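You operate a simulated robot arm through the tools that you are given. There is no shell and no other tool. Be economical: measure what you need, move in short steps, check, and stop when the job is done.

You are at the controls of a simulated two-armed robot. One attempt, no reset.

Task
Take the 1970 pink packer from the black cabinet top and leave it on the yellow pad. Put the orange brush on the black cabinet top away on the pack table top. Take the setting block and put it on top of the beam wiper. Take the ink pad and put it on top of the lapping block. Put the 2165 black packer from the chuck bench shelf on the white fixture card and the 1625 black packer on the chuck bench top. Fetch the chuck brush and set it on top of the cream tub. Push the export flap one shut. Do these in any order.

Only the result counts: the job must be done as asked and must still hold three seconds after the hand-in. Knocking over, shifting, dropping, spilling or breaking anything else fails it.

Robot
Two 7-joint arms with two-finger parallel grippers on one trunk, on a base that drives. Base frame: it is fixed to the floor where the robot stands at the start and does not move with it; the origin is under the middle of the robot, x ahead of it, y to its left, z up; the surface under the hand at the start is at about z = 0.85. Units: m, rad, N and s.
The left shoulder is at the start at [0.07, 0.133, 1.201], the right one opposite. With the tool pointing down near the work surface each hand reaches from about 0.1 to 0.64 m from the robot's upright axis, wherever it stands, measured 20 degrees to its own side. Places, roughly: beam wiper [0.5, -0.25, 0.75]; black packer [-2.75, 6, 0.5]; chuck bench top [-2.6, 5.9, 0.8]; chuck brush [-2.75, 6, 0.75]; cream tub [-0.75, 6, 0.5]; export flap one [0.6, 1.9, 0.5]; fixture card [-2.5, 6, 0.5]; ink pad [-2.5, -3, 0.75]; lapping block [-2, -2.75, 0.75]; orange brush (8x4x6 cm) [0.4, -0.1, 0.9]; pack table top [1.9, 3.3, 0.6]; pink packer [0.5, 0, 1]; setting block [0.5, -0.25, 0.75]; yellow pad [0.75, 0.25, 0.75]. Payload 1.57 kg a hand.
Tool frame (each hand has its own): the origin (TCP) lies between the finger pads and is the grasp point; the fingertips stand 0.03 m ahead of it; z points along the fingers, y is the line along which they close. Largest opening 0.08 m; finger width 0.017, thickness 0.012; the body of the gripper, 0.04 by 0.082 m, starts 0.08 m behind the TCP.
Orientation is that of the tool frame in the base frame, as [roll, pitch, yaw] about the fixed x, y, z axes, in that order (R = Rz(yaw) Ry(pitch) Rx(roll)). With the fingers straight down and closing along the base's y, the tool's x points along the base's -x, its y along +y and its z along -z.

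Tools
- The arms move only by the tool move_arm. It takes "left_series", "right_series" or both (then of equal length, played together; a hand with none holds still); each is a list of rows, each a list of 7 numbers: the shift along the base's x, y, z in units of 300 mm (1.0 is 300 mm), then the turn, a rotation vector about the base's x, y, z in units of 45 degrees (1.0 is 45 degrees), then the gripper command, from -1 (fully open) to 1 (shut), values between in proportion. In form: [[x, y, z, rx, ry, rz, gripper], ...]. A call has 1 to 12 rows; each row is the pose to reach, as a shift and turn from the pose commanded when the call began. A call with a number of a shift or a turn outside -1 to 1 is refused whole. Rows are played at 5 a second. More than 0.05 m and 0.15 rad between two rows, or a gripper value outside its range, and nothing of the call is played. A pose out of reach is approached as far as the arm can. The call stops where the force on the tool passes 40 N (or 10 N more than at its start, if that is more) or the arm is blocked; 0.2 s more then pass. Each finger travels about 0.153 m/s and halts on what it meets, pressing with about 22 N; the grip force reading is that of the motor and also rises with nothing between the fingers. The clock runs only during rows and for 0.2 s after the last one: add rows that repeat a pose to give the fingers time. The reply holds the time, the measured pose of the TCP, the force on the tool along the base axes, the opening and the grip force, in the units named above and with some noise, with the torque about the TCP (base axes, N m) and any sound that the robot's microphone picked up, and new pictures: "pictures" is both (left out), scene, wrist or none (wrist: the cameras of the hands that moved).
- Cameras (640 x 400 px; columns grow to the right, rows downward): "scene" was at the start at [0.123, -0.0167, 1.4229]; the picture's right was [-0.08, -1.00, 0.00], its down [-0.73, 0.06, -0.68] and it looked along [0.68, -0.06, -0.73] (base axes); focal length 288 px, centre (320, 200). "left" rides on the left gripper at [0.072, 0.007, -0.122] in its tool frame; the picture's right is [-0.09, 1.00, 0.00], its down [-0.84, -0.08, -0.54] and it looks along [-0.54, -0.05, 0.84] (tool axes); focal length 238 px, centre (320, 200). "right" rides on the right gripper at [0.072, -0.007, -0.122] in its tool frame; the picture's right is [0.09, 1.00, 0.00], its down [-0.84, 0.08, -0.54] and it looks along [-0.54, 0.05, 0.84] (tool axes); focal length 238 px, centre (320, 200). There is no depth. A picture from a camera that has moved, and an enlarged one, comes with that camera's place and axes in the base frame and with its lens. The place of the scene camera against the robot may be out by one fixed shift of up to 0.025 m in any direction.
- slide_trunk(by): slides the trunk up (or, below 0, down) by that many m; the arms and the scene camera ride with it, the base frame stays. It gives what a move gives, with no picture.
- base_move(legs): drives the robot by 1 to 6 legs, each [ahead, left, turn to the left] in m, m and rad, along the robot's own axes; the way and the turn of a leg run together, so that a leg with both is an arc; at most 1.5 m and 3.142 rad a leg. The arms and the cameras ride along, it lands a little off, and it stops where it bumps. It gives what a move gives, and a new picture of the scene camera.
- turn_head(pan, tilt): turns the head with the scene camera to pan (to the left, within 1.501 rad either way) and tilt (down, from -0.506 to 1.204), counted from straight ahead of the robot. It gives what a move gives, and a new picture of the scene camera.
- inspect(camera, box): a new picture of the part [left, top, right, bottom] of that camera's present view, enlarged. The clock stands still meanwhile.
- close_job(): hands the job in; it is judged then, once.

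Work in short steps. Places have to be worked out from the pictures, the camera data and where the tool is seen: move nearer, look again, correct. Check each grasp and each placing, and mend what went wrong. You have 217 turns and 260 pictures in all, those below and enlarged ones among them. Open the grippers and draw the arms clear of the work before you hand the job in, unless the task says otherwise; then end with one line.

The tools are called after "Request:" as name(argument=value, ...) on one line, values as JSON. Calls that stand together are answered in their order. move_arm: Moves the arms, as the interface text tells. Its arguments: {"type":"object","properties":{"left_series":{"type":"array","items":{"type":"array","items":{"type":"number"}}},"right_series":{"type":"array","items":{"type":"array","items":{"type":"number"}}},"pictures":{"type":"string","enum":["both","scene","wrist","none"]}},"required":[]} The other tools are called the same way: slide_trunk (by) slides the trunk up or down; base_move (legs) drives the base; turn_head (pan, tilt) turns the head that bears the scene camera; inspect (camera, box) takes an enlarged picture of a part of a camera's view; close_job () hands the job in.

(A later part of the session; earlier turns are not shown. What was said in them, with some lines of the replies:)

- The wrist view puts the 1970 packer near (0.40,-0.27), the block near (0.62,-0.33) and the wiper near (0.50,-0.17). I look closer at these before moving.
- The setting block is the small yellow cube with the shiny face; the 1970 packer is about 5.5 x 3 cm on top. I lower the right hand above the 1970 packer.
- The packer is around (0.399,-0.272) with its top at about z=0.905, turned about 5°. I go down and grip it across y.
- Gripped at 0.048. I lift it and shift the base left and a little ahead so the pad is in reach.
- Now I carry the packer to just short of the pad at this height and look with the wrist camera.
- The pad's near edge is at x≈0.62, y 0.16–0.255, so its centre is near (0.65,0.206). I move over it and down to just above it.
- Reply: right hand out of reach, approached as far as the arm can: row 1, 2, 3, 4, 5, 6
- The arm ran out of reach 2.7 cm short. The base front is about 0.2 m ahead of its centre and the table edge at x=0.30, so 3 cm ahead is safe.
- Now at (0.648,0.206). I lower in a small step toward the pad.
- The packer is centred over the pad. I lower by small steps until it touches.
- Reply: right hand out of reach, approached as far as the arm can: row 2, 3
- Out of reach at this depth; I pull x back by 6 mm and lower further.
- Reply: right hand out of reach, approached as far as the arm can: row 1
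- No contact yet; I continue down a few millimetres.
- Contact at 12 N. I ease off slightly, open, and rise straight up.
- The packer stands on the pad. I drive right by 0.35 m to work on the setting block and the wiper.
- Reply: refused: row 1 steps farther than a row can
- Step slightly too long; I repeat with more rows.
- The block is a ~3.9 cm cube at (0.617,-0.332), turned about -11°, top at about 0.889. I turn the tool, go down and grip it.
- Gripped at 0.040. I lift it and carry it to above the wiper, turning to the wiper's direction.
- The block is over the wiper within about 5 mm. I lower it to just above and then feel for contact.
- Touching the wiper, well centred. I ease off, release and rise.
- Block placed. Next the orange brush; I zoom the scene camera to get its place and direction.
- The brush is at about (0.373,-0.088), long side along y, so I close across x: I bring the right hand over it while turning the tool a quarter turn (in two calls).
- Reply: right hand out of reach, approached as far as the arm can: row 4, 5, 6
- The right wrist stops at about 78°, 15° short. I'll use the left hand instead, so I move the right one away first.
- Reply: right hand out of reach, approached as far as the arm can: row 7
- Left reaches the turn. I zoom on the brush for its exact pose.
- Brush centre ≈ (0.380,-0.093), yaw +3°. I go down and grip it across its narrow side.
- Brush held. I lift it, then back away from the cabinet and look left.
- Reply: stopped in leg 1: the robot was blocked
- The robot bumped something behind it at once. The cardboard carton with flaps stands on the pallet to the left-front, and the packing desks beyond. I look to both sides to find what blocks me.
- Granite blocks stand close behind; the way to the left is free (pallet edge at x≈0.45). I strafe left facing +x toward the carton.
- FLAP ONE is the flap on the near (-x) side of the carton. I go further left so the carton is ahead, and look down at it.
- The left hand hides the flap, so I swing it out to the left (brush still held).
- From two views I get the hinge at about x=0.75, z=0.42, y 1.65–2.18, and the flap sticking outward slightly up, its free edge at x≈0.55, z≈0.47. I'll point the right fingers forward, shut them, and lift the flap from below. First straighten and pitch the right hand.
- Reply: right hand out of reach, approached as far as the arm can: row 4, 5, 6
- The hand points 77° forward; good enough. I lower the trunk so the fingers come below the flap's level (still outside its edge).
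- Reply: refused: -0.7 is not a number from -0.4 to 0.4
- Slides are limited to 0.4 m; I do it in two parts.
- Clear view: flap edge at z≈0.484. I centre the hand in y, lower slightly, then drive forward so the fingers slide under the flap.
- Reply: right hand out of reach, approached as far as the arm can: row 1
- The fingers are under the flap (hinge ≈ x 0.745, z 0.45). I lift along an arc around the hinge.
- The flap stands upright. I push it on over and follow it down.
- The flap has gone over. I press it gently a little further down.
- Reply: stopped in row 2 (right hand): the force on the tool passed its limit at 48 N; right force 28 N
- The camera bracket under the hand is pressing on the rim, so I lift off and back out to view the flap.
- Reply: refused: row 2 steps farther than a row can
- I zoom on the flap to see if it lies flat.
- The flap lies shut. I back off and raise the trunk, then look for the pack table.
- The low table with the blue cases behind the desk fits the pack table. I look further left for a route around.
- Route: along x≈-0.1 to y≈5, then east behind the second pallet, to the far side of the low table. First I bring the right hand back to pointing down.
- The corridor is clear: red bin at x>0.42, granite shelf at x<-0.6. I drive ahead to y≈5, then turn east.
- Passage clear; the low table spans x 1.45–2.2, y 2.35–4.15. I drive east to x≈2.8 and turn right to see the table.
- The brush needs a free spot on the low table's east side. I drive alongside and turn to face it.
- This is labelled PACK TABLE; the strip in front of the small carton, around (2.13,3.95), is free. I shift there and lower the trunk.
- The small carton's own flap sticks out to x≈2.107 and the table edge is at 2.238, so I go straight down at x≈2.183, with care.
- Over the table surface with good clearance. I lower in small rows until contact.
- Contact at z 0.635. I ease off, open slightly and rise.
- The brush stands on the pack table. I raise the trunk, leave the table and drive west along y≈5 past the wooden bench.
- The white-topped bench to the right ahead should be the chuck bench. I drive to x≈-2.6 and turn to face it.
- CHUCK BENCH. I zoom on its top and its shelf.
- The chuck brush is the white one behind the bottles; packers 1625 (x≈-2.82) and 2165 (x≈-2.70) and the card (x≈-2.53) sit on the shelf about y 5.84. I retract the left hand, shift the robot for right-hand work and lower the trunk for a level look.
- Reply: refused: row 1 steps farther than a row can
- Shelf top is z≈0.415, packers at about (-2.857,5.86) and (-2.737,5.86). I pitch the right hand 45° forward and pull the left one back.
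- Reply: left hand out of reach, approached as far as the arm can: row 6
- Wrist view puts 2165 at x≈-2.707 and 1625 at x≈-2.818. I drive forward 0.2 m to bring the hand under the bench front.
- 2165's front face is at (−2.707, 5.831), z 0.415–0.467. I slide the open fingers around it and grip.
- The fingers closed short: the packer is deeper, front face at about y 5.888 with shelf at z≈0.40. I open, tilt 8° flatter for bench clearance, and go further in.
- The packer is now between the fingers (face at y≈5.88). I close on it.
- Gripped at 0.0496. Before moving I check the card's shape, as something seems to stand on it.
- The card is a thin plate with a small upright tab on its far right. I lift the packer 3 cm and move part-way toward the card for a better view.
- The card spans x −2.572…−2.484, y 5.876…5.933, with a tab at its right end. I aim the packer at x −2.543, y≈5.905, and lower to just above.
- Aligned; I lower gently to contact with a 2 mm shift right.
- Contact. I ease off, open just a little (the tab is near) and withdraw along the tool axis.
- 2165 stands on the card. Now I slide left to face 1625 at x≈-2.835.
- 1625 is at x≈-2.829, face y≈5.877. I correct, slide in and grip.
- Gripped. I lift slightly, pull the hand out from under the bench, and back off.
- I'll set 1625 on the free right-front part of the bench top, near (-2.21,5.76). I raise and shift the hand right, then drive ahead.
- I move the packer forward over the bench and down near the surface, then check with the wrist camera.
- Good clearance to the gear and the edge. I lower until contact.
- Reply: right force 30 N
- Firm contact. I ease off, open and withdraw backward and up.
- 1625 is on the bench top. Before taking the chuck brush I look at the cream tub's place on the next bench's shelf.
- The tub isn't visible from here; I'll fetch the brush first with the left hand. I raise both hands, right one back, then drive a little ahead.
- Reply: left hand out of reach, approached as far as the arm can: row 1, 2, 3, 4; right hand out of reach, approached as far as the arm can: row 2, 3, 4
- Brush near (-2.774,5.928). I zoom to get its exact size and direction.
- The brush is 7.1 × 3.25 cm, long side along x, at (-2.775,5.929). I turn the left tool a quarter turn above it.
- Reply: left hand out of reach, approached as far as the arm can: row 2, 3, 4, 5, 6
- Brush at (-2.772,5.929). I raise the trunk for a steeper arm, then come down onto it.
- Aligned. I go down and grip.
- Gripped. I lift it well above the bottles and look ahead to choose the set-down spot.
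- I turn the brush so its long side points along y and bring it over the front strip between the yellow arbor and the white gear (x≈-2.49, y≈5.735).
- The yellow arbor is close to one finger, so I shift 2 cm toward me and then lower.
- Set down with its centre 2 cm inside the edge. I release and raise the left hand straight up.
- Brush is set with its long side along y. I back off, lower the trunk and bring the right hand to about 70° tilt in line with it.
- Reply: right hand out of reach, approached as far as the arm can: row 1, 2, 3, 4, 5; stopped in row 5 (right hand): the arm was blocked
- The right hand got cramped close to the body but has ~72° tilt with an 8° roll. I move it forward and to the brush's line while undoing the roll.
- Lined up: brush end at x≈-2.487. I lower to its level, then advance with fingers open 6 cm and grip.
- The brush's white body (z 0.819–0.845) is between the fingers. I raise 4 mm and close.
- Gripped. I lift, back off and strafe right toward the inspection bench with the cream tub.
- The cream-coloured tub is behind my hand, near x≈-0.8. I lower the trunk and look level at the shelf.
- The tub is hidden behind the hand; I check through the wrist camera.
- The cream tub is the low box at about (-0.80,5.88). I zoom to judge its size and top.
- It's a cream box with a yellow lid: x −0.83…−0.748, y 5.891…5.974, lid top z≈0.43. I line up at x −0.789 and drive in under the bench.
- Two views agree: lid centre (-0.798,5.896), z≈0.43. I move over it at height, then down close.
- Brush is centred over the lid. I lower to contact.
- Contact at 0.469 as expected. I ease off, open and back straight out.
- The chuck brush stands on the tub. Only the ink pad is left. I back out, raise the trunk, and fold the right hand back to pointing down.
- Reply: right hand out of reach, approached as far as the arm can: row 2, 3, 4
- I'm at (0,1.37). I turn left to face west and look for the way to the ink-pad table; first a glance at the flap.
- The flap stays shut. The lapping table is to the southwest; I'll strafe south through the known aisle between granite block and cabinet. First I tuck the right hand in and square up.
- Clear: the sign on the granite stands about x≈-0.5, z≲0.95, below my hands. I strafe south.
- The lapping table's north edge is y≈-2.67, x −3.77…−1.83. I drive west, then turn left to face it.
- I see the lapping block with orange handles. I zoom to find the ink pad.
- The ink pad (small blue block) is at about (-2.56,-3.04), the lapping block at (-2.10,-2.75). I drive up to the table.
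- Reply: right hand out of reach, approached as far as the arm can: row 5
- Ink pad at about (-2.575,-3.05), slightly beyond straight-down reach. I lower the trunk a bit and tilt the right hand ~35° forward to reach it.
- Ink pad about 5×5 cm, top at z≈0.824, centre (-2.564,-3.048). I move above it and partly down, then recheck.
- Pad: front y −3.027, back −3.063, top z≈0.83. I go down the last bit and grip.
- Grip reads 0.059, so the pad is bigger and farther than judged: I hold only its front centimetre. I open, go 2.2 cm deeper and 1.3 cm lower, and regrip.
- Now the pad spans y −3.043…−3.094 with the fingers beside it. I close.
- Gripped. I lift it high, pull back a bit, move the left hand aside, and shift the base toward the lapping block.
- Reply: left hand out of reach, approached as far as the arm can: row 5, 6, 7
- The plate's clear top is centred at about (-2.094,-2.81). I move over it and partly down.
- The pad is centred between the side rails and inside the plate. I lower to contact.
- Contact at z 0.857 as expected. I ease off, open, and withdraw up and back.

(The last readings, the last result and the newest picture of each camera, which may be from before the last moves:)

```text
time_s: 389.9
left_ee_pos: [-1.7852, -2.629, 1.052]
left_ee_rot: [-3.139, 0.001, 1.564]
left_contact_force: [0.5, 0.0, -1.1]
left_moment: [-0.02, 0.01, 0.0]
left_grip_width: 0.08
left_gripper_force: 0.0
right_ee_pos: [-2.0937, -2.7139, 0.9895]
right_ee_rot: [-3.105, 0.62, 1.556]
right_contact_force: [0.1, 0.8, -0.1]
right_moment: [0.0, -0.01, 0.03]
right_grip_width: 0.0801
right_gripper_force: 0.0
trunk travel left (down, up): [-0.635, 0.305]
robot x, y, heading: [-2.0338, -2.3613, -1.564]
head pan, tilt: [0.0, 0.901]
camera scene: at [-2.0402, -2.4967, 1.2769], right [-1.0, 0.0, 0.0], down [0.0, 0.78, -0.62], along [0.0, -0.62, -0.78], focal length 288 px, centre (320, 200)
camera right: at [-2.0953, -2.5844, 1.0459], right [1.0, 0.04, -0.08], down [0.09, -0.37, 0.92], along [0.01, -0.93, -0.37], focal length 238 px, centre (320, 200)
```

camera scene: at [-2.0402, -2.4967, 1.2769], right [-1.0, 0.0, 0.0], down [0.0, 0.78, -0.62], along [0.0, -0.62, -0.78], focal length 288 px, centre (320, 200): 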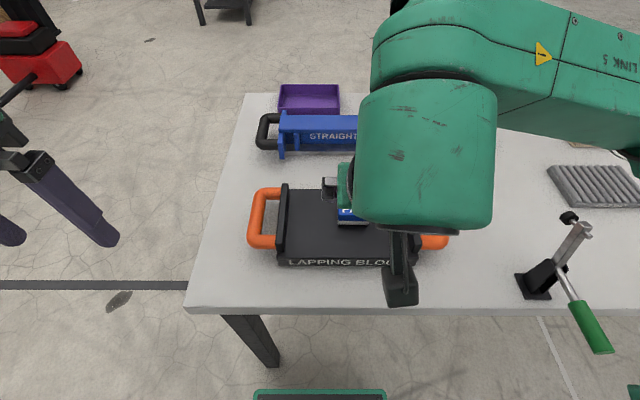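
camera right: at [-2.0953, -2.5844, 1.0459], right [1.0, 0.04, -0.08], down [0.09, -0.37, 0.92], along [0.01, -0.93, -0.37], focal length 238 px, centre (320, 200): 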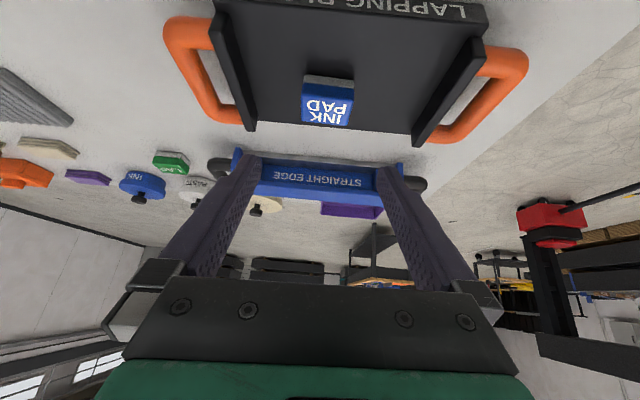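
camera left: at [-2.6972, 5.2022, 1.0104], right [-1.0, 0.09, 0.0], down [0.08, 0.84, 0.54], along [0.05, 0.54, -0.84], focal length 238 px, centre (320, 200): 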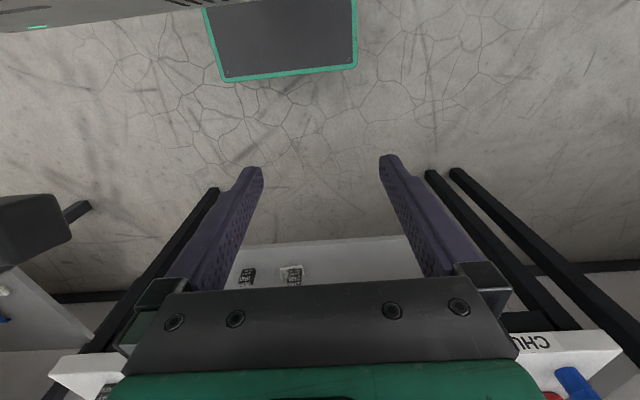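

The ink pad rests on the lapping block, and all other placings were checked. I back the robot clear of the table.

Request:
base_move(legs=[[-0.4, 0, 0]])

```text
time_s: 392.4
left_ee_pos: [-1.7875, -2.2294, 1.0507]
left_ee_rot: [-3.139, -0.002, 1.564]
left_contact_force: [0.0, 0.5, 0.5]
left_moment: [0.0, 0.0, 0.03]
left_grip_width: 0.08
left_gripper_force: 0.1
right_ee_pos: [-2.0964, -2.3156, 0.9877]
right_ee_rot: [-3.105, 0.62, 1.556]
right_contact_force: [0.1, -0.1, -0.5]
right_moment: [-0.02, -0.02, 0.0]
right_grip_width: 0.0796
right_gripper_force: 0.0
trunk travel left (down, up): [-0.635, 0.305]
robot x, y, heading: [-2.0343, -1.9575, -1.571]
head pan, tilt: [0.0, 0.901]
camera scene: at [-2.042, -2.0982, 1.2768], right [-1.0, 0.0, 0.0], down [0.0, 0.78, -0.62], along [0.0, -0.62, -0.78], focal length 288 px, centre (320, 200)
```

scene: 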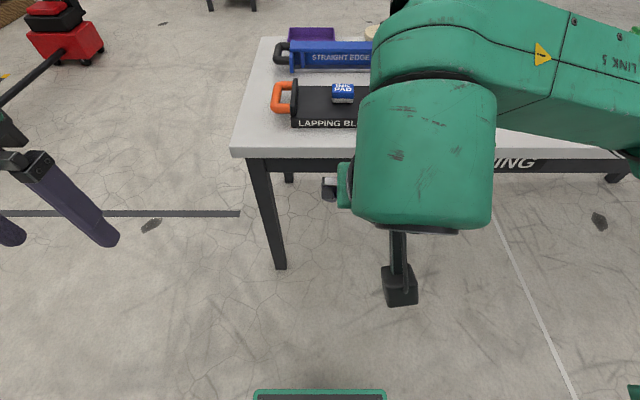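

Both grippers are open and clear, and the ink pad sits on the lapping block. I hand the job in.

Request:
close_job()

```text
The job is handed in.
```

All eight parts of the task are done and the job is handed in. I checked each placing on camera when I made it, but did not revisit most of them before the hand-in.
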